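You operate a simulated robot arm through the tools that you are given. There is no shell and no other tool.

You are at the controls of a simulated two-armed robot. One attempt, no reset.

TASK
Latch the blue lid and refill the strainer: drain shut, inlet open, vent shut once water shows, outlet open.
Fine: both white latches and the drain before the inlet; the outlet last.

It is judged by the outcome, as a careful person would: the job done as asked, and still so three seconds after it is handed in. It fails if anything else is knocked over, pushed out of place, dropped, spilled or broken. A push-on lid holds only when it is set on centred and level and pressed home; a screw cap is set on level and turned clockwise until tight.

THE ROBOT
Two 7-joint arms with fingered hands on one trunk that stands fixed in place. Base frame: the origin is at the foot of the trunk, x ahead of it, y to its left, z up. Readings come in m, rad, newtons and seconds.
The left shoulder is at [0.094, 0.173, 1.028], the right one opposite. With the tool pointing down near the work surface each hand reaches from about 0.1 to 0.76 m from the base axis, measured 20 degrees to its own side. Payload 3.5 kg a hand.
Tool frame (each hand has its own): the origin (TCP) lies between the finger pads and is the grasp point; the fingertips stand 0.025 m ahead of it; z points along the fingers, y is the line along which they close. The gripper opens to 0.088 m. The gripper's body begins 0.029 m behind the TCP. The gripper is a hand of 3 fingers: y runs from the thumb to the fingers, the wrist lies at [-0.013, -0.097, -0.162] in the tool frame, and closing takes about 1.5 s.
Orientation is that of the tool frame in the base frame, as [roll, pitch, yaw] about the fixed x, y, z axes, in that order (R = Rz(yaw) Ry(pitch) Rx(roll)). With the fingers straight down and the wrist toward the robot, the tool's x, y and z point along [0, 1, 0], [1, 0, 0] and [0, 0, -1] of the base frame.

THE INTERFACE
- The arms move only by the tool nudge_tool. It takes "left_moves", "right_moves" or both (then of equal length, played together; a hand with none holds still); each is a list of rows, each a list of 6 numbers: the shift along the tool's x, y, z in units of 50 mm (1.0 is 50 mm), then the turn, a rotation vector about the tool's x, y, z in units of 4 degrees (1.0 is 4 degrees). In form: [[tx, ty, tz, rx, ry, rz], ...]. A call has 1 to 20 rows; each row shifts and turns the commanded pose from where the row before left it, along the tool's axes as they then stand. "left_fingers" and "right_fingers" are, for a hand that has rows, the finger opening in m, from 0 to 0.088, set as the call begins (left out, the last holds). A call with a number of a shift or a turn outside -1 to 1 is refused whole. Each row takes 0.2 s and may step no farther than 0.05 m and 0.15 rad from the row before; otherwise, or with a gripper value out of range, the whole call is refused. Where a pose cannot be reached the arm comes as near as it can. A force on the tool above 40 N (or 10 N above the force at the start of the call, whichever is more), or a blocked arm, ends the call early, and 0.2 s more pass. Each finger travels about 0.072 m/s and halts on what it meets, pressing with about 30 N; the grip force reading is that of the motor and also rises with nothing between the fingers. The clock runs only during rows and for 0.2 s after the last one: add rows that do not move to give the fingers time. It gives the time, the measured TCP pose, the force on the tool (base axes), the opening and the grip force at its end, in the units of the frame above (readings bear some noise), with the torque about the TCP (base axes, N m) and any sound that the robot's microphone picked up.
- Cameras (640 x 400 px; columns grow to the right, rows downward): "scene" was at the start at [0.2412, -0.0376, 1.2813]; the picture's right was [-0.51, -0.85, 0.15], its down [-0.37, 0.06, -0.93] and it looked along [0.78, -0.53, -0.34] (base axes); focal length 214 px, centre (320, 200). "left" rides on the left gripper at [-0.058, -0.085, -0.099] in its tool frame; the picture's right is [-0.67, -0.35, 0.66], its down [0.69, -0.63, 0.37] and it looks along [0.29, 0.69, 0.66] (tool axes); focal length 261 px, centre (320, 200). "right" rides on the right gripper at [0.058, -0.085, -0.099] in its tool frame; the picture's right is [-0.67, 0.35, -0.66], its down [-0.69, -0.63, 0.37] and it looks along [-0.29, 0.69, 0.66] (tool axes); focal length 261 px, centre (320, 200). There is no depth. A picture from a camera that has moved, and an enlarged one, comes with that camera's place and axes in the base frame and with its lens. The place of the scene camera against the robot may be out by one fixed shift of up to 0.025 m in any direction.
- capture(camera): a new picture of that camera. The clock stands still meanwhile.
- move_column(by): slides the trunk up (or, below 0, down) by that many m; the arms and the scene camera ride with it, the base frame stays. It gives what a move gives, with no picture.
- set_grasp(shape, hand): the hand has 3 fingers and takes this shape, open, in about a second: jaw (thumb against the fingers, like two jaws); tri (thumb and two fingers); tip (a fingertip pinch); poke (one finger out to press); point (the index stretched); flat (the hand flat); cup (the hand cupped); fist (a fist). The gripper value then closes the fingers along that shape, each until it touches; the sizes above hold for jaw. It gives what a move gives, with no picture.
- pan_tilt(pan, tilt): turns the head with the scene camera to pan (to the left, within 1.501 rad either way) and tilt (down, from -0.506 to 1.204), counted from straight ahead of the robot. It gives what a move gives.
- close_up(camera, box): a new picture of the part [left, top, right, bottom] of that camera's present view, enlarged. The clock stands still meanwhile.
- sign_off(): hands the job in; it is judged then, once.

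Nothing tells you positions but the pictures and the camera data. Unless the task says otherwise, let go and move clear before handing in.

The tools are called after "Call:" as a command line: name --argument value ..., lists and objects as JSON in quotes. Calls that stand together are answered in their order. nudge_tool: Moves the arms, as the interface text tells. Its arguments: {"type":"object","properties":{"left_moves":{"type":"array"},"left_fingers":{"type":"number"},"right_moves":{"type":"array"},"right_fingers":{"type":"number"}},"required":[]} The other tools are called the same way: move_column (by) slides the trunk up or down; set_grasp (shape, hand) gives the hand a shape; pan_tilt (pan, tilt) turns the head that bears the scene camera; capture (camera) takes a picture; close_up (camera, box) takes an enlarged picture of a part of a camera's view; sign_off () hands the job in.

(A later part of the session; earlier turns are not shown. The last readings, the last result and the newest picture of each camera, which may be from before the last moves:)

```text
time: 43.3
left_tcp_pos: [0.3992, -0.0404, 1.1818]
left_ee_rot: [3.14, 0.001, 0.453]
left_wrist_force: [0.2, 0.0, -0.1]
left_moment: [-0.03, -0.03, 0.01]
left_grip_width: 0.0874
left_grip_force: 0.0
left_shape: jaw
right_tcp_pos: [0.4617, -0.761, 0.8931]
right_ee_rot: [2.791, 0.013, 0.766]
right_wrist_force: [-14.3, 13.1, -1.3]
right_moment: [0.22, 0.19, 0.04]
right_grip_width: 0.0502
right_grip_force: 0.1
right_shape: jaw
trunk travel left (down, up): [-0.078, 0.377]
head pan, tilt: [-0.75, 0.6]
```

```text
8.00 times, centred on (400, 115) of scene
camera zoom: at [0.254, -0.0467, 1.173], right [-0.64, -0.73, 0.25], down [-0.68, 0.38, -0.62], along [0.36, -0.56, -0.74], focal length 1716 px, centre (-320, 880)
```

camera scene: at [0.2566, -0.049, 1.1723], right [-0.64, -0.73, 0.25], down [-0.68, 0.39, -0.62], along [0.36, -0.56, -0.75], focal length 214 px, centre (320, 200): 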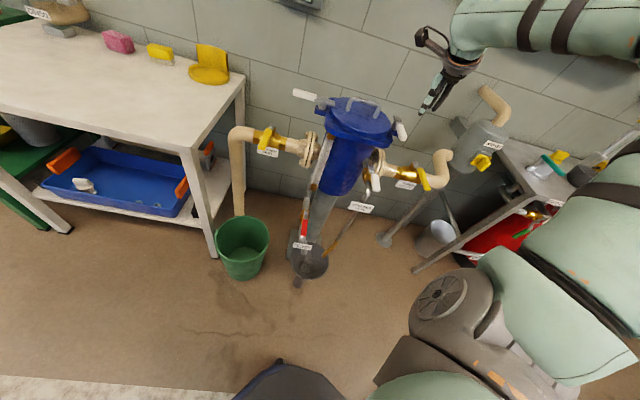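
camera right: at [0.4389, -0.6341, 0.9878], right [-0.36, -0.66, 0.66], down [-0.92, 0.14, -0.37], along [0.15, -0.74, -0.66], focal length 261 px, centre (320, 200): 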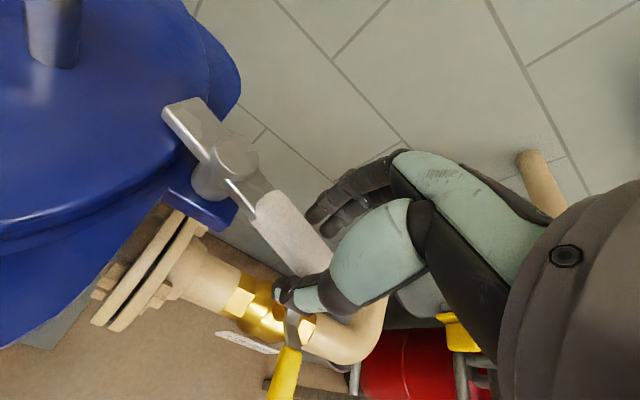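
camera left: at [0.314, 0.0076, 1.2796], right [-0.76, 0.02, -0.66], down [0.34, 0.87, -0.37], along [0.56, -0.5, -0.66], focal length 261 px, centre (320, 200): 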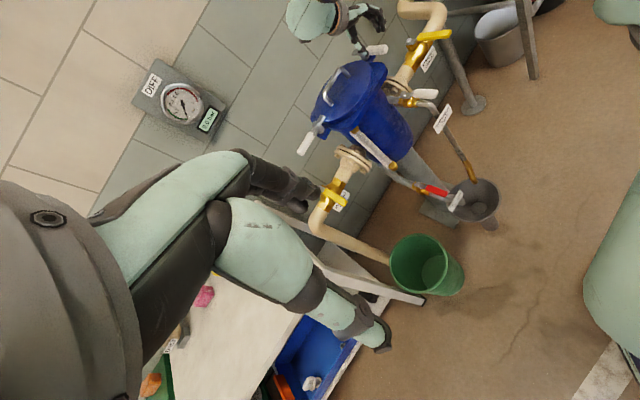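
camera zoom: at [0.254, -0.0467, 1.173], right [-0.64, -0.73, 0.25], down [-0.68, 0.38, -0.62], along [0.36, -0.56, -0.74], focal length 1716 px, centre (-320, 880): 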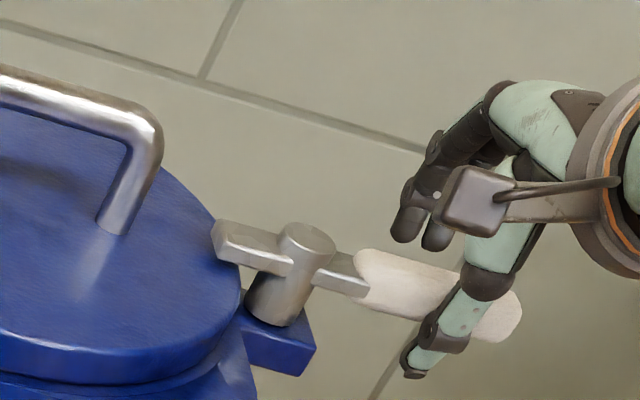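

The right latch met its stop at 19 N, so both latches are home. I'll back off, lift, level the hand and pull back in front of the strainer to look at the drain.

Call:
nudge_tool --right_moves '[[0, -0.28, -0.1, 0, 0, 0], [0, 0.205, -0.564, 0, 0, 0], [0, 0.205, -0.564, 0, 0, 0], [0, 0.205, -0.564, 0, 0, 0], [0, 0.205, -0.564, 0, 0, 0], [0, -0.5, 0, 1, 0, 0], [0, -0.5, 0, 1, 0, 0], [0, -0.5, 0, 1, 0, 0], [0, -0.5, 0, 1, 0, 0], [0, -0.5, 0, 1, 0, 0], [0.6, -0.6, 0, 0, 0, 0], [0.6, -0.6, 0.1, 0, 0, 0], [0.6, -0.6, 0.2, 0, 0, 0], [0.6, -0.6, 0.3, 0, 0, 0], [0.6, -0.6, 0.4, 0, 0, 0], [0.6, -0.6, 0.4, 0, 0, 0], [0.6, -0.6, 0.4, 0, 0, 0], [0.6, -0.6, 0.4, 0, 0, 0], [0.6, -0.4, 0.4, 0, 0, 0]]'

Call:
capture --camera "scene"

Call:
capture --camera "right"

Call:
capture --camera "left"

```text
time: 47.3
left_tcp_pos: [0.4033, -0.0433, 1.1806]
left_ee_rot: [-3.139, 0.002, 0.453]
left_wrist_force: [0.4, -0.6, -0.3]
left_moment: [-0.01, -0.02, 0.0]
left_grip_width: 0.0873
left_grip_force: 0.1
left_shape: jaw
right_tcp_pos: [0.4294, -0.5988, 0.7774]
right_ee_rot: [3.141, 0.008, 0.766]
right_wrist_force: [0.1, 0.8, -0.3]
right_moment: [0.01, -0.03, 0.05]
right_grip_width: 0.0381
right_grip_force: 0.1
right_shape: jaw
right hand out of reach, approached as far as the arm can: row 7, 8, 9, 10, 11, 12, 13, 14, 15, 16, 17, 18, 19
trunk travel left (down, up): [-0.078, 0.377]
head pan, tilt: [-0.75, 0.6]
```

```text
taken
camera scene: at [0.257, -0.049, 1.1722], right [-0.64, -0.73, 0.25], down [-0.68, 0.39, -0.62], along [0.36, -0.56, -0.75], focal length 214 px, centre (320, 200)
```

scene: 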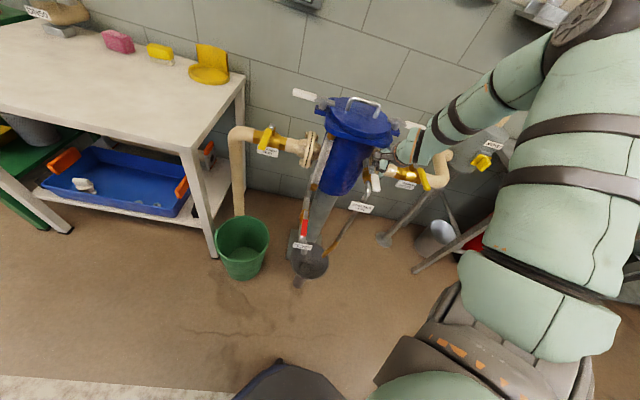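

```text
taken
camera right: at [0.4126, -0.498, 0.8769], right [-0.24, -0.71, 0.66], down [-0.93, -0.03, -0.36], along [0.27, -0.7, -0.66], focal length 261 px, centre (320, 200)
```

right: 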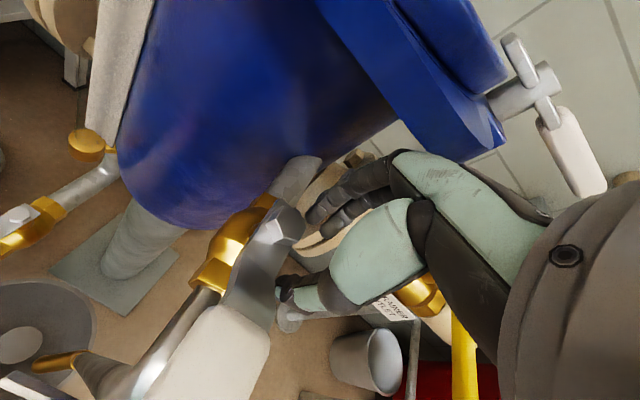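

```text
taken
camera left: at [0.3144, 0.008, 1.2794], right [-0.76, 0.02, -0.66], down [0.34, 0.87, -0.37], along [0.56, -0.5, -0.66], focal length 261 px, centre (320, 200)
```

left: 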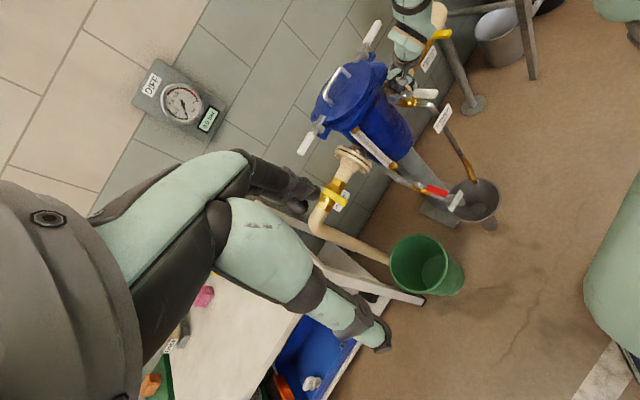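

Unexpected: the arm hit a reach limit partway and settled down beside the vent valve, with no contact force showing. Before moving, I'll look closely to be sure the vent handle has not been disturbed.

Call:
close_up --camera "right" --box '[160, 120, 400, 270]'

Call:
close_up --camera "left" --box '[340, 20, 500, 120]'

Call:
close_up --camera "scene" --box '[320, 110, 480, 210]'

```text
2.67 times, centred on (280, 195) of right
camera zoom: at [0.4126, -0.498, 0.8769], right [-0.24, -0.71, 0.66], down [-0.93, -0.03, -0.36], along [0.27, -0.7, -0.66], focal length 695 px, centre (427, 213)
```

zoom: 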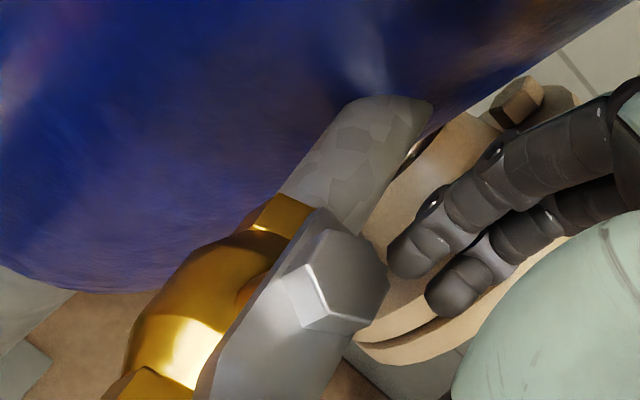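

```text
4.00 times, centred on (420, 70) of left
camera zoom: at [0.3144, 0.008, 1.2794], right [-0.76, 0.02, -0.66], down [0.34, 0.87, -0.37], along [0.56, -0.5, -0.66], focal length 1043 px, centre (-80, 720)
```

zoom: 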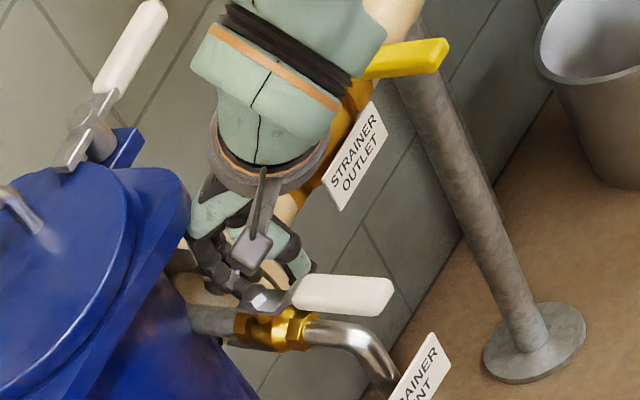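

```text
4.00 times, centred on (400, 160) of scene
camera zoom: at [0.257, -0.049, 1.1722], right [-0.64, -0.73, 0.25], down [-0.68, 0.39, -0.62], along [0.36, -0.56, -0.75], focal length 858 px, centre (0, 360)
```

zoom: 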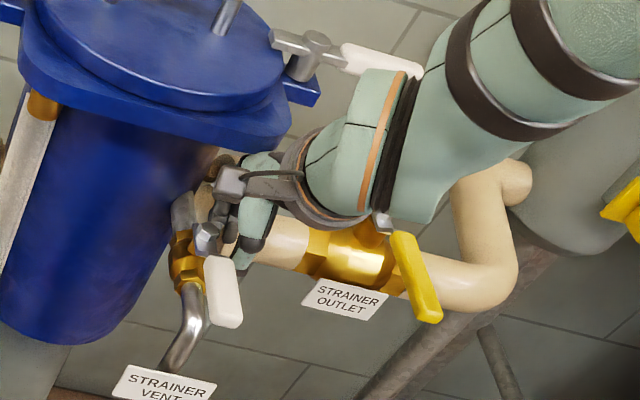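

Nothing has been touched: the vent, outlet and latch handles look unchanged and the force is nil. I'll rise straight up in small steps to get clear.

Call:
nudge_tool --right_moves '[[0, 0, -0.3, 0, 0, 0], [0, 0, -0.4, 0, 0, 0], [0, 0, -0.4, 0, 0, 0], [0, 0, -0.4, 0, 0, 0]]'

Call:
close_up --camera "scene" --box '[320, 80, 480, 180]'

```text
time: 48.3
left_tcp_pos: [0.4013, -0.0429, 1.1814]
left_ee_rot: [3.14, -0.001, 0.452]
left_wrist_force: [0.1, -0.5, -0.2]
left_moment: [-0.02, 0.02, -0.01]
left_grip_width: 0.0878
left_grip_force: 0.1
left_shape: jaw
right_tcp_pos: [0.4299, -0.6005, 0.8525]
right_ee_rot: [3.141, 0.014, 0.767]
right_wrist_force: [0.6, -1.0, -0.1]
right_moment: [0.0, -0.01, 0.01]
right_grip_width: 0.0377
right_grip_force: 0.1
right_shape: jaw
trunk travel left (down, up): [-0.078, 0.377]
head pan, tilt: [-0.75, 0.6]
```

```text
4.00 times, centred on (400, 130) of scene
camera zoom: at [0.2559, -0.0488, 1.1726], right [-0.64, -0.73, 0.25], down [-0.68, 0.39, -0.62], along [0.36, -0.56, -0.75], focal length 858 px, centre (0, 480)
```

zoom: 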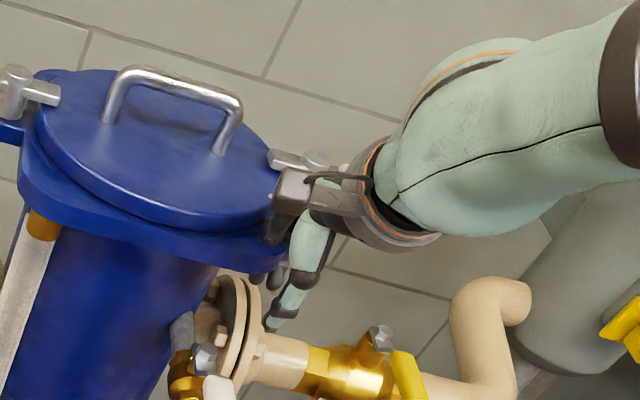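

Call:
nudge_tool --right_moves '[[0, -0.1, -0.5, 0, 0, 0], [0, -0.1, -0.5, 0, 0, 0], [0, -0.1, -0.5, 0, 0, 0], [0, -0.1, -0.5, 0, 0, 0], [0, -0.1, -0.5, 0, 0, 0]]'

Call:
capture --camera "scene"

```text
time: 49.5
left_tcp_pos: [0.4018, -0.0435, 1.1799]
left_ee_rot: [3.139, 0.001, 0.453]
left_wrist_force: [-0.3, -1.1, 0.9]
left_moment: [-0.03, -0.01, -0.01]
left_grip_width: 0.0874
left_grip_force: 0.1
left_shape: jaw
right_tcp_pos: [0.4141, -0.5785, 0.9759]
right_ee_rot: [-3.141, 0.011, 0.768]
right_wrist_force: [-0.5, 0.5, -0.2]
right_moment: [-0.01, 0.0, 0.01]
right_grip_width: 0.0379
right_grip_force: 0.0
right_shape: jaw
trunk travel left (down, up): [-0.078, 0.377]
head pan, tilt: [-0.75, 0.6]
```

```text
taken
camera scene: at [0.2559, -0.0489, 1.1726], right [-0.64, -0.73, 0.25], down [-0.68, 0.39, -0.62], along [0.36, -0.56, -0.75], focal length 214 px, centre (320, 200)
```

scene: 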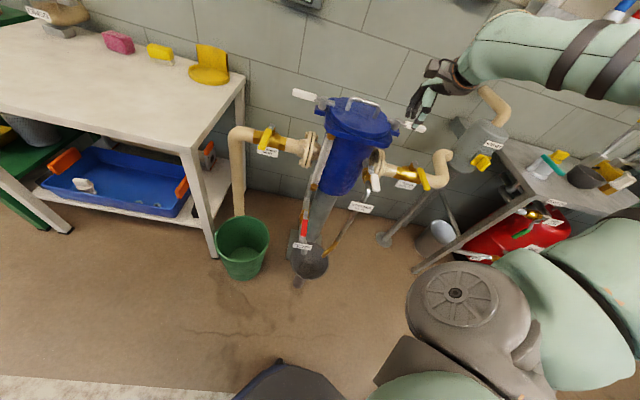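

Clear and everything still in place. Now I'll pull the hand back toward myself and left in short calls.

Call:
nudge_tool --right_moves '[[0.2, -0.6, 0, 0, 0, 0], [0.3, -0.6, 0, 0, 0, 0], [0.4, -0.6, 0, 0, 0, 0], [0.4, -0.6, 0, 0, 0, 0]]' --right_fingers 0

```text
time: 50.5
left_tcp_pos: [0.4016, -0.0417, 1.1815]
left_ee_rot: [3.139, 0.0, 0.454]
left_wrist_force: [0.6, -0.2, -0.4]
left_moment: [0.0, -0.03, 0.01]
left_grip_width: 0.0875
left_grip_force: 0.0
left_shape: jaw
right_tcp_pos: [0.3755, -0.448, 0.9771]
right_ee_rot: [3.138, 0.013, 0.764]
right_wrist_force: [0.2, -0.6, -0.8]
right_moment: [-0.02, -0.01, 0.0]
right_grip_width: 0.0
right_grip_force: 30.2
right_shape: jaw
trunk travel left (down, up): [-0.078, 0.377]
head pan, tilt: [-0.75, 0.6]
```

Call:
nudge_tool --right_moves '[[0.5, -0.5, 0, 0, 0, 0], [0.5, -0.5, 0, 0, 0, 0], [0.5, -0.3, 0, 0, 0, 0], [0.5, -0.3, 0, 0, 0, 0]]'

Call:
capture --camera "right"

Call:
capture --camera "scene"

```text
time: 51.5
left_tcp_pos: [0.4034, -0.0424, 1.1804]
left_ee_rot: [3.139, 0.002, 0.454]
left_wrist_force: [0.1, 1.2, -0.5]
left_moment: [0.0, -0.01, -0.01]
left_grip_width: 0.0875
left_grip_force: 0.1
left_shape: jaw
right_tcp_pos: [0.3915, -0.3171, 0.9734]
right_ee_rot: [-3.139, 0.012, 0.765]
right_wrist_force: [0.0, -0.3, 0.0]
right_moment: [0.01, 0.0, 0.01]
right_grip_width: 0.0
right_grip_force: 30.1
right_shape: jaw
trunk travel left (down, up): [-0.078, 0.377]
head pan, tilt: [-0.75, 0.6]
```

```text
taken
camera right: at [0.3768, -0.2167, 1.0727], right [-0.24, -0.71, 0.66], down [-0.93, -0.02, -0.36], along [0.27, -0.7, -0.66], focal length 261 px, centre (320, 200)
```

right: 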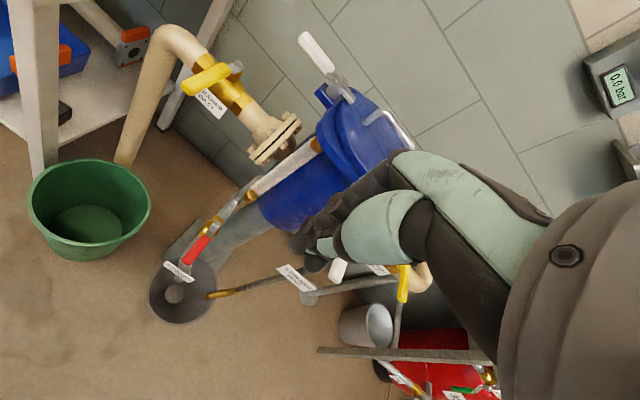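

```text
taken
camera scene: at [0.257, -0.0482, 1.1723], right [-0.64, -0.73, 0.25], down [-0.68, 0.39, -0.62], along [0.36, -0.56, -0.75], focal length 214 px, centre (320, 200)
```

scene: 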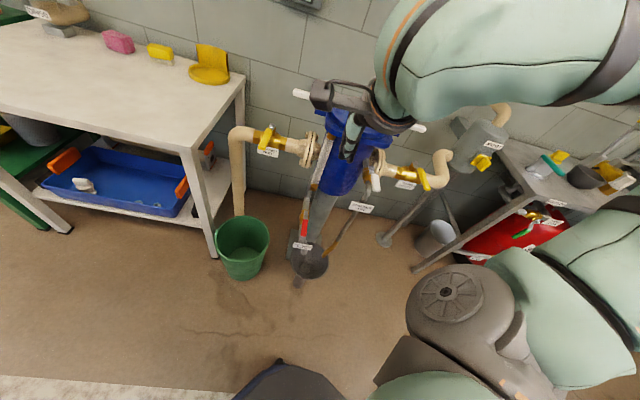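

Good view of the drain now. I'll zoom on it from both wrists to fix its height and position.

Call:
close_up --camera "right" --box '[130, 180, 330, 305]'

Call:
close_up --camera "left" --box '[360, 130, 520, 230]'

Call:
close_up --camera "scene" --box '[260, 180, 380, 280]'

```text
3.20 times, centred on (230, 242) of right
camera zoom: at [0.3768, -0.2167, 1.0727], right [-0.24, -0.71, 0.66], down [-0.93, -0.02, -0.36], along [0.27, -0.7, -0.66], focal length 834 px, centre (608, 64)
```

zoom: 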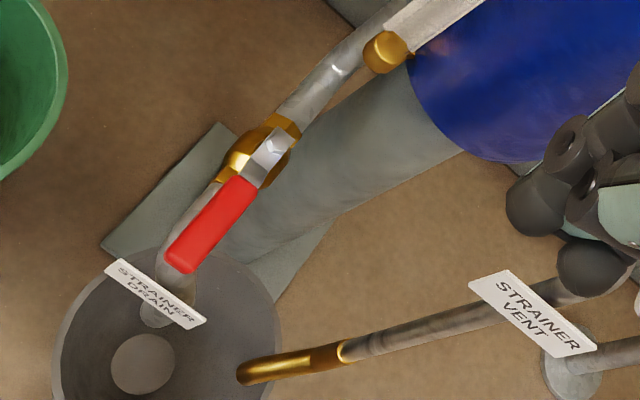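

```text
4.00 times, centred on (440, 180) of left
camera zoom: at [0.3144, 0.0088, 1.2794], right [-0.76, 0.02, -0.66], down [0.34, 0.87, -0.37], along [0.56, -0.5, -0.66], focal length 1043 px, centre (-160, 280)
```

zoom: 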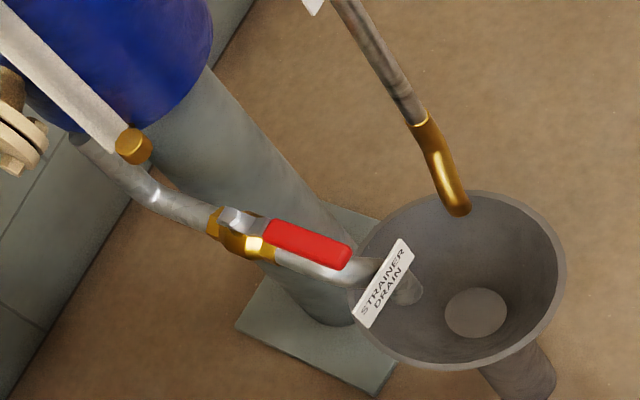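

```text
4.00 times, centred on (320, 230) of scene
camera zoom: at [0.257, -0.0482, 1.1723], right [-0.64, -0.73, 0.25], down [-0.68, 0.39, -0.62], along [0.36, -0.56, -0.75], focal length 858 px, centre (320, 80)
```

zoom: 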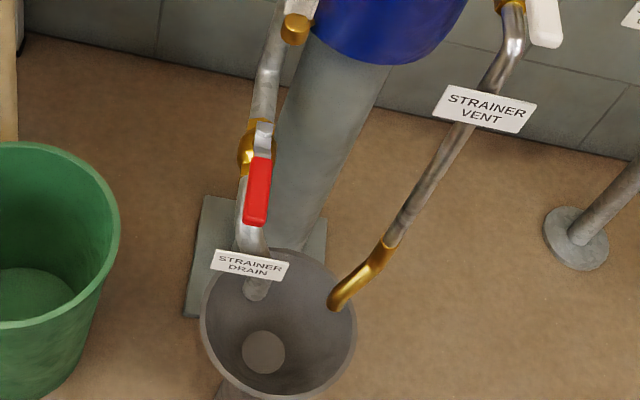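

The red drain lever is on top of a level pipe: pivot near (0.538, -0.476, 0.474), tip near (0.463, -0.400, 0.498), lying along the pipe, so open. I'll descend in front of it with closed fingers, in short steps to watch reach.

Call:
nudge_tool --right_moves '[[0, 0, 0.9, 0, 0, 0], [0, 0, 0.9, 0, 0, 0], [0, 0, 0.9, 0, 0, 0], [0, 0, 0.9, 0, 0, 0]]'

Call:
capture --camera "scene"

```text
time: 52.5
left_tcp_pos: [0.4056, -0.0467, 1.1792]
left_ee_rot: [-3.14, 0.002, 0.455]
left_wrist_force: [0.6, 0.1, 0.7]
left_moment: [0.03, 0.05, -0.01]
left_grip_width: 0.0876
left_grip_force: 0.0
left_shape: jaw
right_tcp_pos: [0.4235, -0.3139, 0.8421]
right_ee_rot: [-3.11, 0.04, 0.817]
right_wrist_force: [-0.1, 0.7, -0.3]
right_moment: [0.05, 0.02, -0.02]
right_grip_width: 0.0001
right_grip_force: 30.4
right_shape: jaw
right hand out of reach, approached as far as the arm can: row 1, 2, 3, 4
trunk travel left (down, up): [-0.078, 0.377]
head pan, tilt: [-0.75, 0.6]
```

```text
taken
camera scene: at [0.2596, -0.0524, 1.171], right [-0.63, -0.73, 0.25], down [-0.69, 0.39, -0.62], along [0.35, -0.56, -0.75], focal length 214 px, centre (320, 200)
```

scene: 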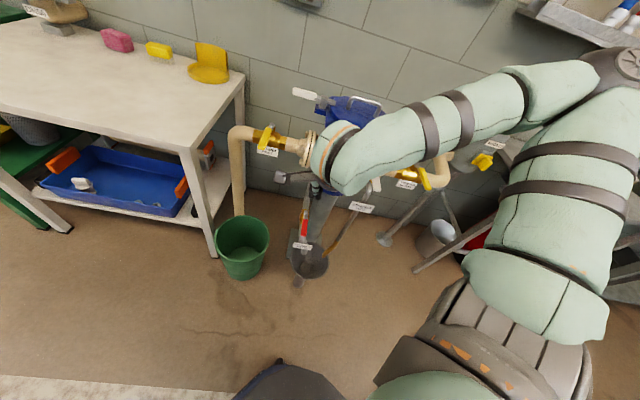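

The arm is hitting a joint limit with this wrist yaw when coming closer and lower. I'll turn the hand back toward its more natural yaw and check whether it frees up.

Call:
nudge_tool --right_moves '[[0, 0, 0, 0, 0, -1], [0, 0, 0, 0, 0, -1], [0, 0, 0, 0, 0, -1], [0, 0, 0, 0, 0, -1], [0, 0, 0, 0, 0, -1], [0, 0, 0, 0, 0, -1], [0, 0, 0, 0, 0, -1], [0, 0, 0, 0, 0, -1]]'

Call:
nudge_tool --right_moves '[[0, 0, 0.3, 0, 0, 0], [0, 0, 0.3, 0, 0, 0], [0, 0, 0.3, 0, 0, 0]]'

```text
time: 54.3
left_tcp_pos: [0.4015, -0.0438, 1.1814]
left_ee_rot: [-3.14, 0.0, 0.452]
left_wrist_force: [-0.1, -0.3, -0.1]
left_moment: [0.02, 0.03, -0.01]
left_grip_width: 0.0874
left_grip_force: 0.1
left_shape: jaw
right_tcp_pos: [0.4241, -0.3264, 0.8438]
right_ee_rot: [-3.133, 0.011, 1.324]
right_wrist_force: [0.1, -0.5, 0.4]
right_moment: [-0.01, 0.0, -0.02]
right_grip_width: 0.0
right_grip_force: 30.5
right_shape: jaw
trunk travel left (down, up): [-0.078, 0.377]
head pan, tilt: [-0.75, 0.6]
```

```text
time: 55.1
left_tcp_pos: [0.4025, -0.044, 1.1813]
left_ee_rot: [3.141, 0.001, 0.455]
left_wrist_force: [0.2, 0.7, 0.1]
left_moment: [0.0, -0.03, 0.02]
left_grip_width: 0.0879
left_grip_force: 0.1
left_shape: jaw
right_tcp_pos: [0.423, -0.3272, 0.7984]
right_ee_rot: [-3.134, 0.009, 1.325]
right_wrist_force: [0.1, 0.3, 1.7]
right_moment: [0.0, 0.01, -0.01]
right_grip_width: 0.0
right_grip_force: 29.8
right_shape: jaw
trunk travel left (down, up): [-0.078, 0.377]
head pan, tilt: [-0.75, 0.6]
```

That freed it up; the hand descends normally at yaw 1.32. Continuing down in front of the drain.

Call:
nudge_tool --right_moves '[[0, 0, 0.5, 0, 0, 0], [0, 0, 0.5, 0, 0, 0], [0, 0, 0.5, 0, 0, 0], [0, 0, 0.5, 0, 0, 0], [0, 0, 0.5, 0, 0, 0]]'

Call:
capture --camera "scene"

Call:
capture --camera "left"

Call:
capture --camera "right"

```text
time: 56.3
left_tcp_pos: [0.4033, -0.0435, 1.1797]
left_ee_rot: [-3.14, 0.002, 0.455]
left_wrist_force: [-0.6, -0.4, 0.0]
left_moment: [0.03, 0.01, 0.03]
left_grip_width: 0.0879
left_grip_force: 0.0
left_shape: jaw
right_tcp_pos: [0.4226, -0.3281, 0.6712]
right_ee_rot: [-3.136, 0.011, 1.323]
right_wrist_force: [0.0, 0.6, -0.5]
right_moment: [-0.03, 0.0, 0.01]
right_grip_width: 0.0001
right_grip_force: 30.2
right_shape: jaw
trunk travel left (down, up): [-0.078, 0.377]
head pan, tilt: [-0.75, 0.6]
```

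```text
taken
camera scene: at [0.257, -0.049, 1.1722], right [-0.64, -0.73, 0.25], down [-0.68, 0.39, -0.62], along [0.36, -0.56, -0.75], focal length 214 px, centre (320, 200)
```

scene: 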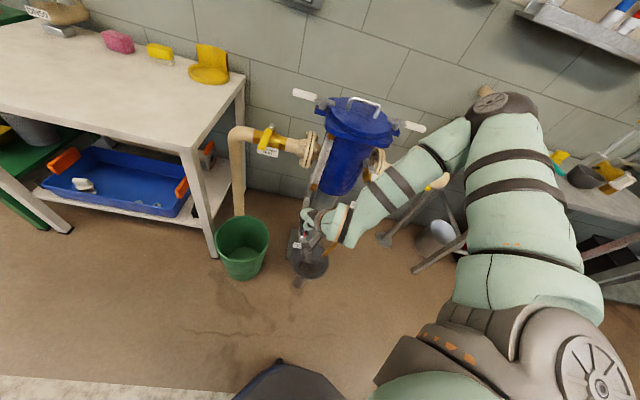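

```text
taken
camera left: at [0.3144, 0.008, 1.2794], right [-0.76, 0.02, -0.66], down [0.34, 0.87, -0.37], along [0.56, -0.5, -0.66], focal length 261 px, centre (320, 200)
```

left: 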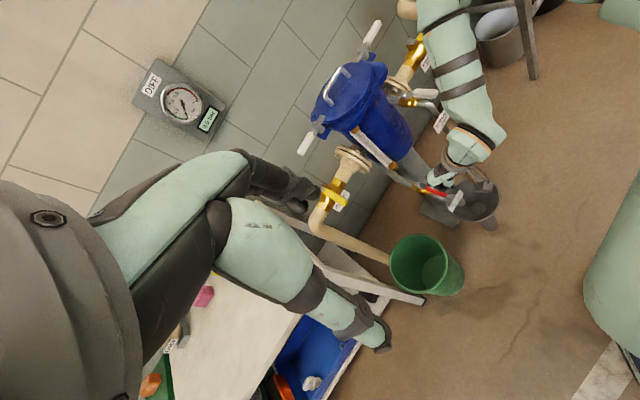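

```text
taken
camera right: at [0.3556, -0.2511, 0.7716], right [0.18, -0.73, 0.66], down [-0.78, -0.51, -0.35], along [0.6, -0.45, -0.66], focal length 261 px, centre (320, 200)
```

right: 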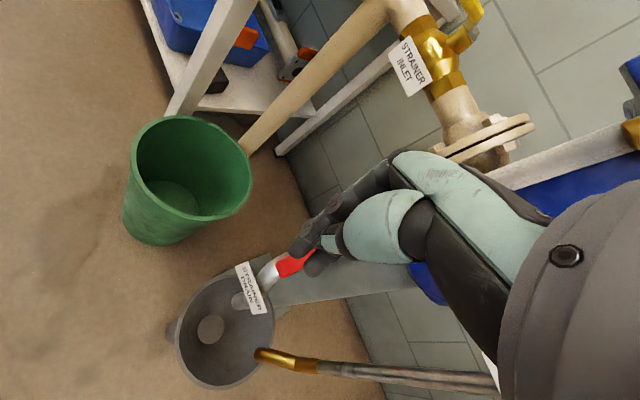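

The forearm stays in front of the vent pipe, with clearance. I'll turn the hand slightly and move to the right side of the red lever, still above it.

Call:
nudge_tool --right_moves '[[0, 0, 0, 0, 0, 1], [0, 0, 0, 0, 0, 1], [0, 0, 0, 0, 0, 0.5], [-0.49, 0.353, 0.3, 0, 0, 0], [-0.49, 0.353, 0.3, 0, 0, 0], [-0.49, 0.353, 0.3, 0, 0, 0], [-0.49, 0.353, 0.3, 0, 0, 0]]'

Call:
capture --camera "scene"

Call:
close_up --camera "left" --box '[360, 60, 520, 230]'

Call:
capture --camera "right"

```text
time: 57.9
left_tcp_pos: [0.4032, -0.0436, 1.1799]
left_ee_rot: [3.141, 0.001, 0.454]
left_wrist_force: [-0.1, -0.5, 0.4]
left_moment: [0.02, -0.02, -0.02]
left_grip_width: 0.0877
left_grip_force: 0.0
left_shape: jaw
right_tcp_pos: [0.4431, -0.4461, 0.6137]
right_ee_rot: [-3.137, 0.012, 1.15]
right_wrist_force: [-0.2, 0.1, 0.2]
right_moment: [0.02, 0.01, -0.02]
right_grip_width: 0.0
right_grip_force: 30.1
right_shape: jaw
trunk travel left (down, up): [-0.078, 0.377]
head pan, tilt: [-0.75, 0.6]
```

```text
taken
camera scene: at [0.2568, -0.0493, 1.1723], right [-0.64, -0.73, 0.25], down [-0.68, 0.39, -0.62], along [0.36, -0.56, -0.75], focal length 214 px, centre (320, 200)
```

scene: 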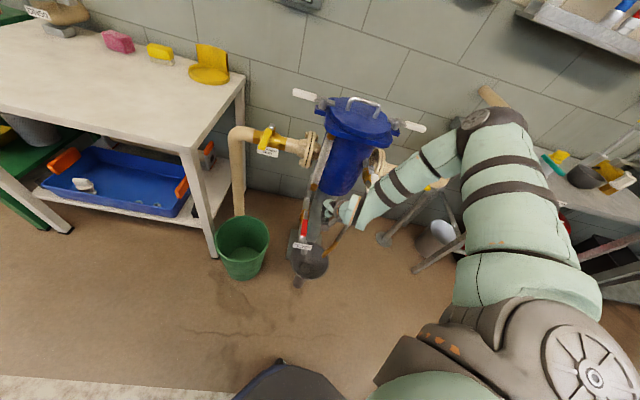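

```text
2.35 times, centred on (440, 145) of left
camera zoom: at [0.3141, 0.0077, 1.2795], right [-0.76, 0.02, -0.66], down [0.34, 0.87, -0.37], along [0.56, -0.5, -0.66], focal length 613 px, centre (38, 329)
```

zoom: 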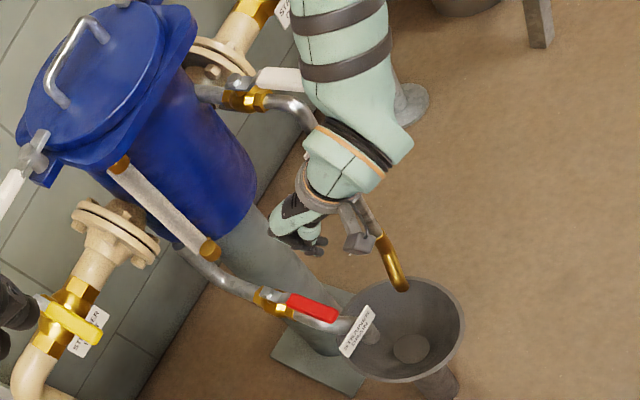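

```text
taken
camera right: at [0.3901, -0.3583, 0.7136], right [0.05, -0.75, 0.66], down [-0.86, -0.37, -0.35], along [0.51, -0.55, -0.66], focal length 261 px, centre (320, 200)
```

right: 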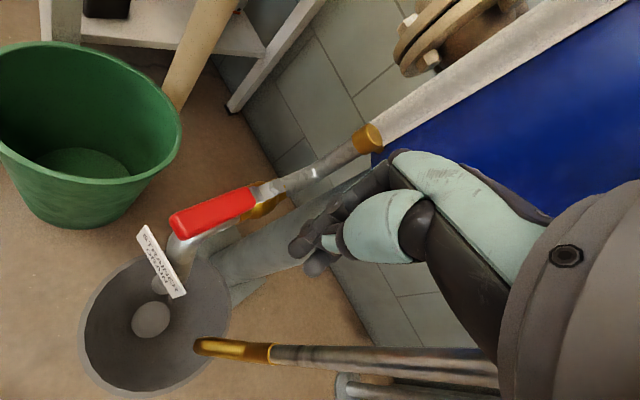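

The closed fingers are just right of the red lever and above it. Going straight down beside it.

Call:
nudge_tool --right_moves '[[0, 0, 0.54, 0, 0, 0], [0, 0, 0.54, 0, 0, 0], [0, 0, 0.54, 0, 0, 0], [0, 0, 0.54, 0, 0, 0]]'

Call:
capture --camera "scene"

Call:
close_up --camera "left" --box '[360, 60, 520, 230]'

Call:
capture --camera "right"

```text
time: 58.9
left_tcp_pos: [0.4016, -0.0436, 1.1804]
left_ee_rot: [-3.141, 0.0, 0.455]
left_wrist_force: [-0.1, -0.1, -0.5]
left_moment: [-0.02, 0.01, 0.01]
left_grip_width: 0.0876
left_grip_force: 0.1
left_shape: jaw
right_tcp_pos: [0.4433, -0.4439, 0.5849]
right_ee_rot: [-3.135, 0.012, 1.15]
right_wrist_force: [-0.5, 0.2, 0.0]
right_moment: [0.01, 0.04, 0.01]
right_grip_width: 0.0001
right_grip_force: 30.1
right_shape: jaw
right hand out of reach, approached as far as the arm can: row 2, 3, 4
trunk travel left (down, up): [-0.078, 0.377]
head pan, tilt: [-0.75, 0.6]
```

```text
taken
camera scene: at [0.2565, -0.0491, 1.1724], right [-0.64, -0.73, 0.25], down [-0.68, 0.39, -0.62], along [0.36, -0.56, -0.75], focal length 214 px, centre (320, 200)
```

scene: 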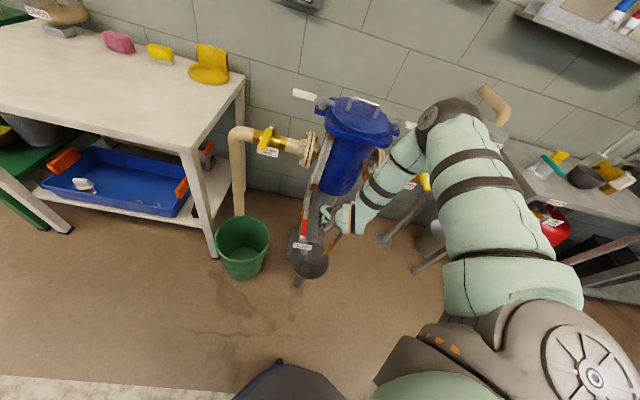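

```text
2.35 times, centred on (440, 145) of left
camera zoom: at [0.3138, 0.0079, 1.2797], right [-0.75, 0.02, -0.66], down [0.34, 0.87, -0.37], along [0.56, -0.5, -0.66], focal length 613 px, centre (38, 329)
```

zoom: 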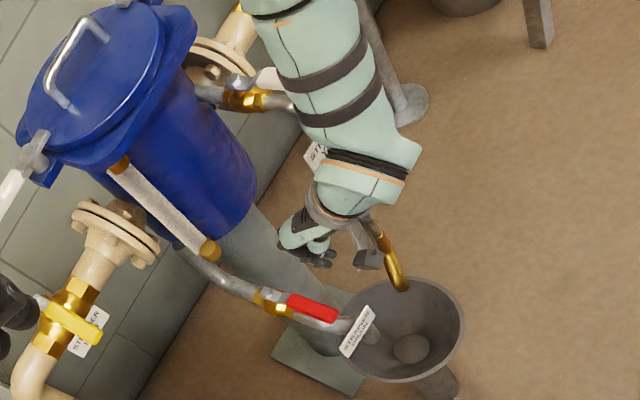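

```text
taken
camera right: at [0.3906, -0.3556, 0.6848], right [0.05, -0.75, 0.66], down [-0.86, -0.37, -0.35], along [0.51, -0.55, -0.66], focal length 261 px, centre (320, 200)
```

right: 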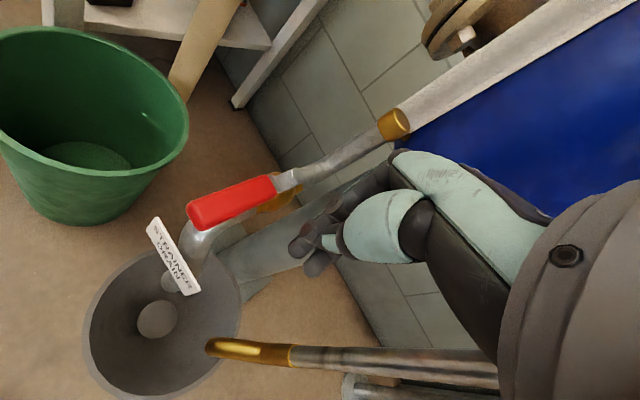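

The arm stops at z 0.585 here. Before using the last of the column travel, I'll back off a little and see what the single-finger poke shape offers in extra reach.

Call:
nudge_tool --right_moves '[[0, -0.4, -0.5, 0, 0, 0], [0, -0.5, -0.5, 0, 0, 0], [0, -0.5, 0, 0, 0, 0]]'

Call:
set_grasp --hand "right" --shape "poke"

Call:
capture --camera "right"

Call:
close_up --camera "scene" --box '[260, 140, 420, 240]'

Call:
close_up --camera "left" --box '[360, 60, 520, 230]'

```text
time: 59.7
left_tcp_pos: [0.4017, -0.0428, 1.1807]
left_ee_rot: [3.141, -0.001, 0.453]
left_wrist_force: [-1.3, 0.3, -0.1]
left_moment: [-0.01, -0.01, -0.01]
left_grip_width: 0.0876
left_grip_force: 0.1
left_shape: jaw
right_tcp_pos: [0.3791, -0.4142, 0.6338]
right_ee_rot: [-3.138, 0.01, 1.149]
right_wrist_force: [-0.9, -0.4, 0.0]
right_moment: [0.0, 0.01, -0.01]
right_grip_width: 0.0
right_grip_force: 29.5
right_shape: jaw
trunk travel left (down, up): [-0.078, 0.377]
head pan, tilt: [-0.75, 0.6]
```

```text
time: 60.6
left_tcp_pos: [0.4021, -0.043, 1.1807]
left_ee_rot: [3.14, 0.001, 0.453]
left_wrist_force: [0.1, 0.0, 0.3]
left_moment: [-0.01, -0.03, -0.04]
left_grip_width: 0.0876
left_grip_force: 0.1
left_shape: jaw
right_tcp_pos: [0.3795, -0.4154, 0.6347]
right_ee_rot: [-3.139, 0.012, 1.149]
right_wrist_force: [-0.4, 0.3, 0.8]
right_moment: [0.01, -0.03, 0.0]
right_grip_width: 0.0003
right_grip_force: 0.1
right_shape: poke
trunk travel left (down, up): [-0.078, 0.377]
head pan, tilt: [-0.75, 0.6]
```

```text
taken
camera right: at [0.3268, -0.3273, 0.734], right [0.05, -0.75, 0.66], down [-0.86, -0.37, -0.36], along [0.51, -0.55, -0.66], focal length 261 px, centre (320, 200)
```

right: 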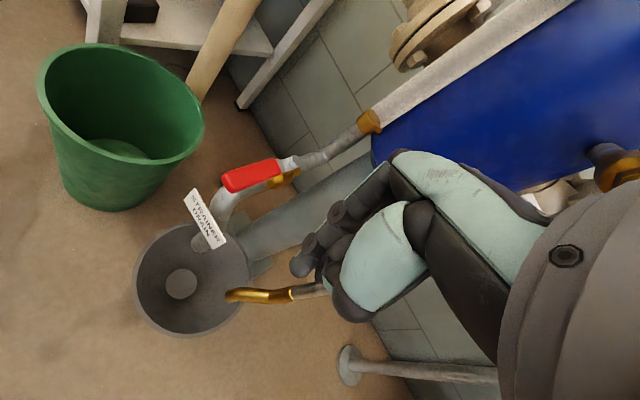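

```text
4.00 times, centred on (340, 190) of scene
camera zoom: at [0.2563, -0.049, 1.1724], right [-0.64, -0.73, 0.25], down [-0.68, 0.39, -0.62], along [0.36, -0.56, -0.75], focal length 858 px, centre (240, 240)
```

zoom: 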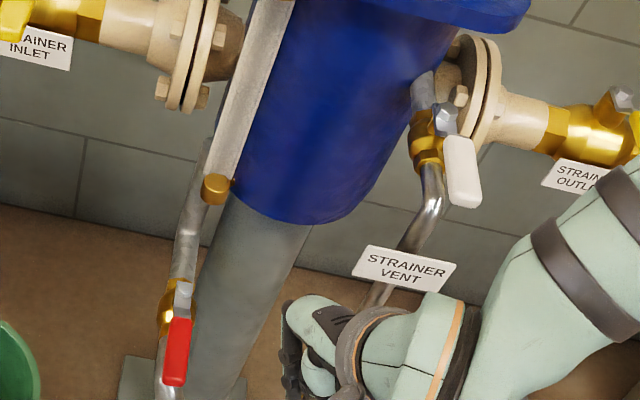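

```text
2.35 times, centred on (440, 145) of left
camera zoom: at [0.3136, 0.008, 1.2797], right [-0.75, 0.02, -0.66], down [0.34, 0.87, -0.37], along [0.56, -0.5, -0.66], focal length 613 px, centre (38, 329)
```

zoom: 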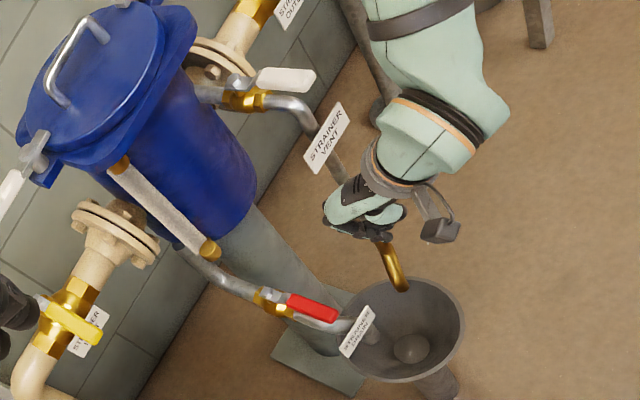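

The poke shape gives no extra length but a slimmer finger. I'll shift left, lower the column the rest of the way with the hand still in front, then approach the lever horizontally.

Call:
nudge_tool --right_moves '[[0.42, 0.16, 0, 0, 0, 0], [0.42, 0.16, 0, 0, 0, 0]]'

Call:
move_column --by -0.076

Call:
capture --camera "right"

Call:
capture --camera "scene"

Call:
capture --camera "left"

```text
time: 61.2
left_tcp_pos: [0.4024, -0.0425, 1.1807]
left_ee_rot: [3.14, -0.001, 0.453]
left_wrist_force: [0.4, 0.6, 0.6]
left_moment: [0.03, 0.01, -0.02]
left_grip_width: 0.0879
left_grip_force: 0.1
left_shape: jaw
right_tcp_pos: [0.4125, -0.3812, 0.6311]
right_ee_rot: [-3.137, 0.013, 1.148]
right_wrist_force: [0.2, -0.7, 0.4]
right_moment: [0.02, -0.02, 0.0]
right_grip_width: 0.0
right_grip_force: 0.0
right_shape: poke
trunk travel left (down, up): [-0.078, 0.377]
head pan, tilt: [-0.75, 0.6]
```

```text
time: 62.4
left_tcp_pos: [0.4015, -0.0414, 1.1044]
left_ee_rot: [3.141, -0.003, 0.454]
left_wrist_force: [0.0, 0.1, 0.4]
left_moment: [0.01, 0.0, 0.0]
left_grip_width: 0.0878
left_grip_force: 0.1
left_shape: jaw
right_tcp_pos: [0.4143, -0.3819, 0.5585]
right_ee_rot: [-3.138, 0.01, 1.15]
right_wrist_force: [0.0, 0.0, -0.4]
right_moment: [-0.03, 0.01, -0.01]
right_grip_width: 0.0
right_grip_force: 0.0
right_shape: poke
trunk travel left (down, up): [-0.002, 0.453]
head pan, tilt: [-0.75, 0.6]
```

```text
taken
camera right: at [0.3613, -0.2957, 0.6583], right [0.05, -0.75, 0.66], down [-0.86, -0.37, -0.36], along [0.51, -0.55, -0.66], focal length 261 px, centre (320, 200)
```

right: 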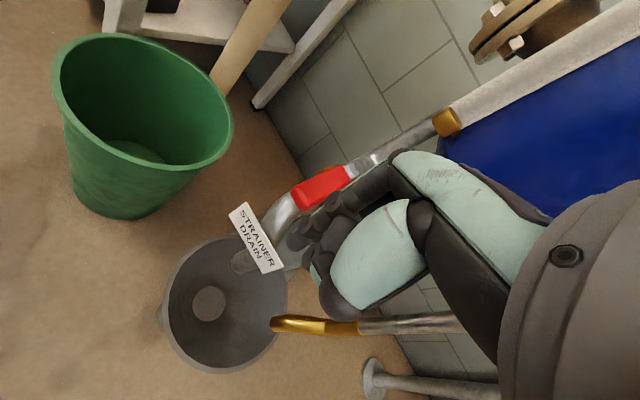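

```text
taken
camera scene: at [0.3269, -0.0489, 1.0483], right [-0.59, -0.73, 0.35], down [-0.77, 0.39, -0.5], along [0.23, -0.56, -0.79], focal length 214 px, centre (320, 200)
```

scene: 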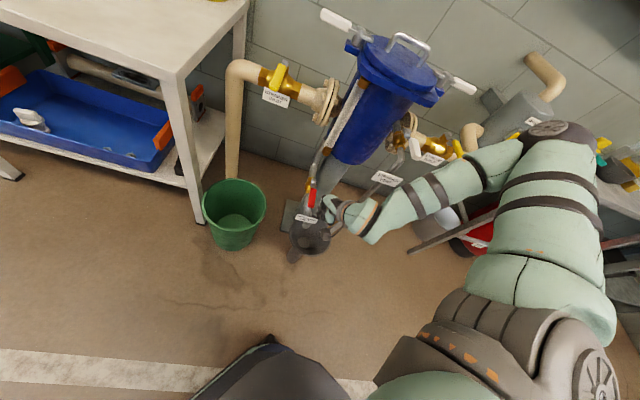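

```text
taken
camera left: at [0.3124, 0.0087, 1.2048], right [-0.75, 0.02, -0.66], down [0.34, 0.87, -0.37], along [0.56, -0.5, -0.66], focal length 261 px, centre (320, 200)
```

left: 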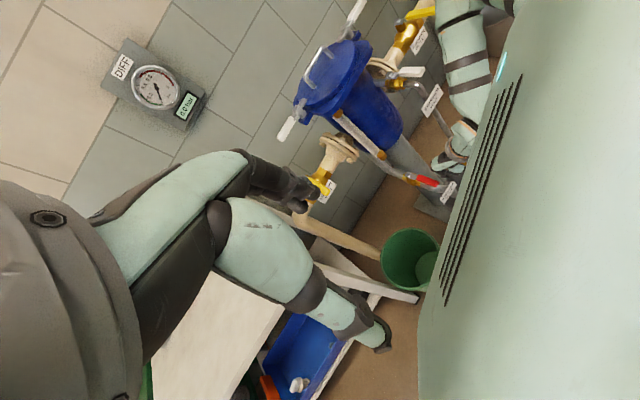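

The column is down and the finger is just in front of the red lever. I'll lower it the last 5 cm to lever height and check reach.

Call:
nudge_tool --right_moves '[[0, 0, 0.35, 0, 0, 0], [0, 0, 0.35, 0, 0, 0], [0, 0, 0.35, 0, 0, 0]]'

Call:
close_up --camera "right" --box '[200, 120, 400, 320]'

Call:
close_up --camera "scene" --box '[260, 130, 420, 270]'

```text
time: 63.1
left_tcp_pos: [0.4029, -0.0414, 1.1042]
left_ee_rot: [3.141, 0.001, 0.454]
left_wrist_force: [0.2, -0.9, 0.0]
left_moment: [0.01, 0.02, -0.01]
left_grip_width: 0.0877
left_grip_force: 0.2
left_shape: jaw
right_tcp_pos: [0.4143, -0.3819, 0.504]
right_ee_rot: [-3.134, 0.012, 1.149]
right_wrist_force: [-0.3, -0.9, 0.4]
right_moment: [0.01, 0.0, 0.03]
right_grip_width: 0.0001
right_grip_force: 0.1
right_shape: poke
trunk travel left (down, up): [-0.002, 0.453]
head pan, tilt: [-0.75, 0.6]
```

```text
2.00 times, centred on (300, 220) of right
camera zoom: at [0.3605, -0.2947, 0.6042], right [0.05, -0.75, 0.66], down [-0.86, -0.37, -0.35], along [0.51, -0.55, -0.66], focal length 521 px, centre (360, 160)
```

zoom: 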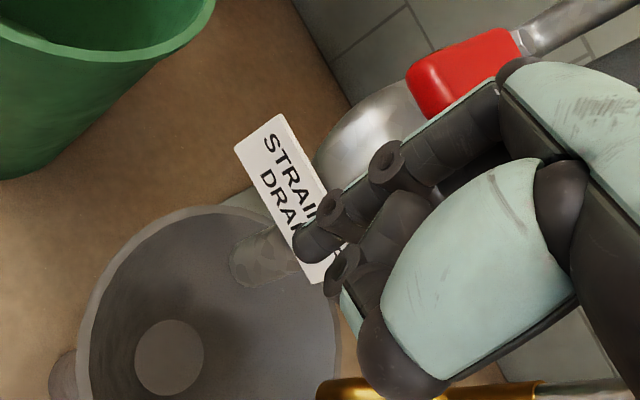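

```text
2.86 times, centred on (340, 200) of scene
camera zoom: at [0.3285, -0.0491, 1.0474], right [-0.59, -0.73, 0.35], down [-0.78, 0.39, -0.5], along [0.23, -0.56, -0.79], focal length 613 px, centre (263, 200)
```

zoom: 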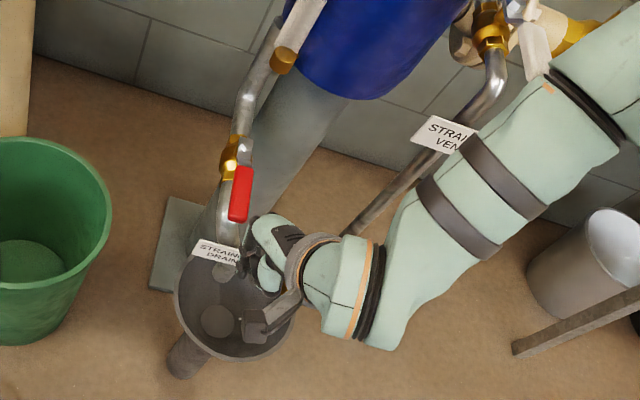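

The finger is at lever height with the lever just to its left. I'll slide forward along its right side.

Call:
nudge_tool --right_moves '[[-0.22, 0.45, 0, 0, 0, 0], [-0.2, 0.46, 0, 0, 0, 0], [-0.18, 0.46, 0, 0, 0, 0]]'

Call:
capture --camera "right"

Call:
close_up --camera "scene" --box '[260, 80, 460, 270]'

```text
time: 64.0
left_tcp_pos: [0.3992, -0.0395, 1.1064]
left_ee_rot: [3.139, -0.001, 0.454]
left_wrist_force: [0.9, 0.2, 0.5]
left_moment: [0.0, 0.02, 0.0]
left_grip_width: 0.0873
left_grip_force: 0.1
left_shape: jaw
right_tcp_pos: [0.463, -0.4384, 0.5055]
right_ee_rot: [-3.14, 0.012, 1.15]
right_wrist_force: [0.8, 0.8, -0.4]
right_moment: [-0.02, 0.01, -0.01]
right_grip_width: 0.0001
right_grip_force: 0.2
right_shape: poke
trunk travel left (down, up): [-0.002, 0.453]
head pan, tilt: [-0.75, 0.6]
```

```text
taken
camera right: at [0.4102, -0.3509, 0.6053], right [0.05, -0.75, 0.66], down [-0.86, -0.37, -0.36], along [0.51, -0.55, -0.66], focal length 261 px, centre (320, 200)
```

right: 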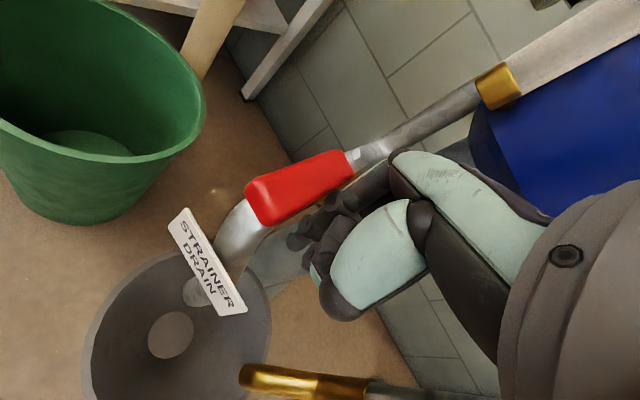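

```text
2.11 times, centred on (360, 175) of scene
camera zoom: at [0.3255, -0.0472, 1.0488], right [-0.59, -0.73, 0.35], down [-0.77, 0.38, -0.5], along [0.23, -0.56, -0.79], focal length 452 px, centre (236, 253)
```

zoom: 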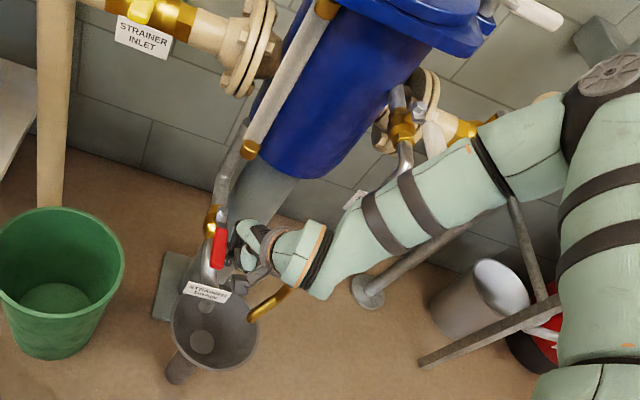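

I'll hold still a moment to see whether the small trunk shift was just motion, and check the vent handle near my forearm.

Call:
nudge_tool --right_moves '[[0, 0, 0, 0, 0, 0], [0, 0, 0, 0, 0, 0]]'

Call:
close_up --camera "scene" --box '[360, 90, 480, 190]'

Call:
close_up --camera "left" --box '[340, 20, 500, 220]'

```text
time: 64.5
left_tcp_pos: [0.4005, -0.0409, 1.1061]
left_ee_rot: [3.138, -0.002, 0.455]
left_wrist_force: [-0.5, -0.3, -1.4]
left_moment: [-0.01, 0.0, 0.04]
left_grip_width: 0.0877
left_grip_force: 0.0
left_shape: jaw
right_tcp_pos: [0.4642, -0.4376, 0.5055]
right_ee_rot: [-3.139, 0.011, 1.148]
right_wrist_force: [0.4, -0.2, -0.1]
right_moment: [-0.02, 0.03, 0.01]
right_grip_width: 0.0
right_grip_force: 0.0
right_shape: poke
trunk travel left (down, up): [-0.002, 0.453]
head pan, tilt: [-0.75, 0.6]
```

```text
4.00 times, centred on (420, 140) of scene
camera zoom: at [0.3257, -0.0468, 1.0487], right [-0.59, -0.73, 0.35], down [-0.77, 0.38, -0.5], along [0.23, -0.56, -0.79], focal length 858 px, centre (-80, 440)
```

zoom: 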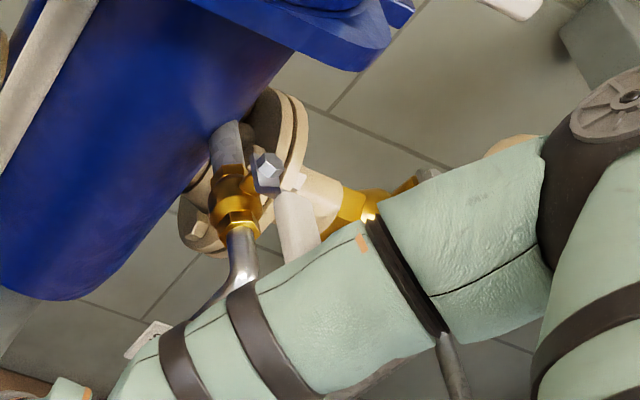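

```text
2.00 times, centred on (420, 120) of left
camera zoom: at [0.3113, 0.011, 1.2048], right [-0.75, 0.02, -0.66], down [0.34, 0.87, -0.37], along [0.56, -0.5, -0.66], focal length 521 px, centre (120, 360)
```

zoom: 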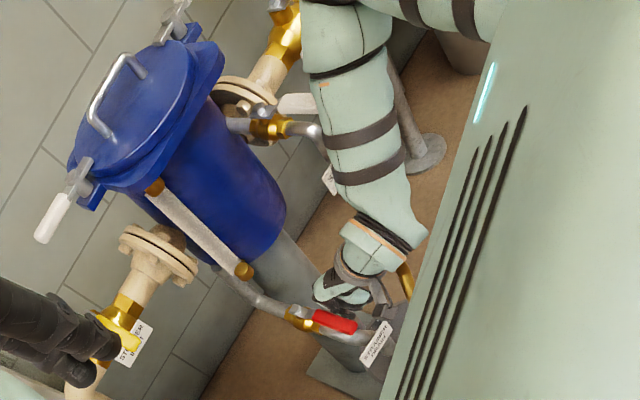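

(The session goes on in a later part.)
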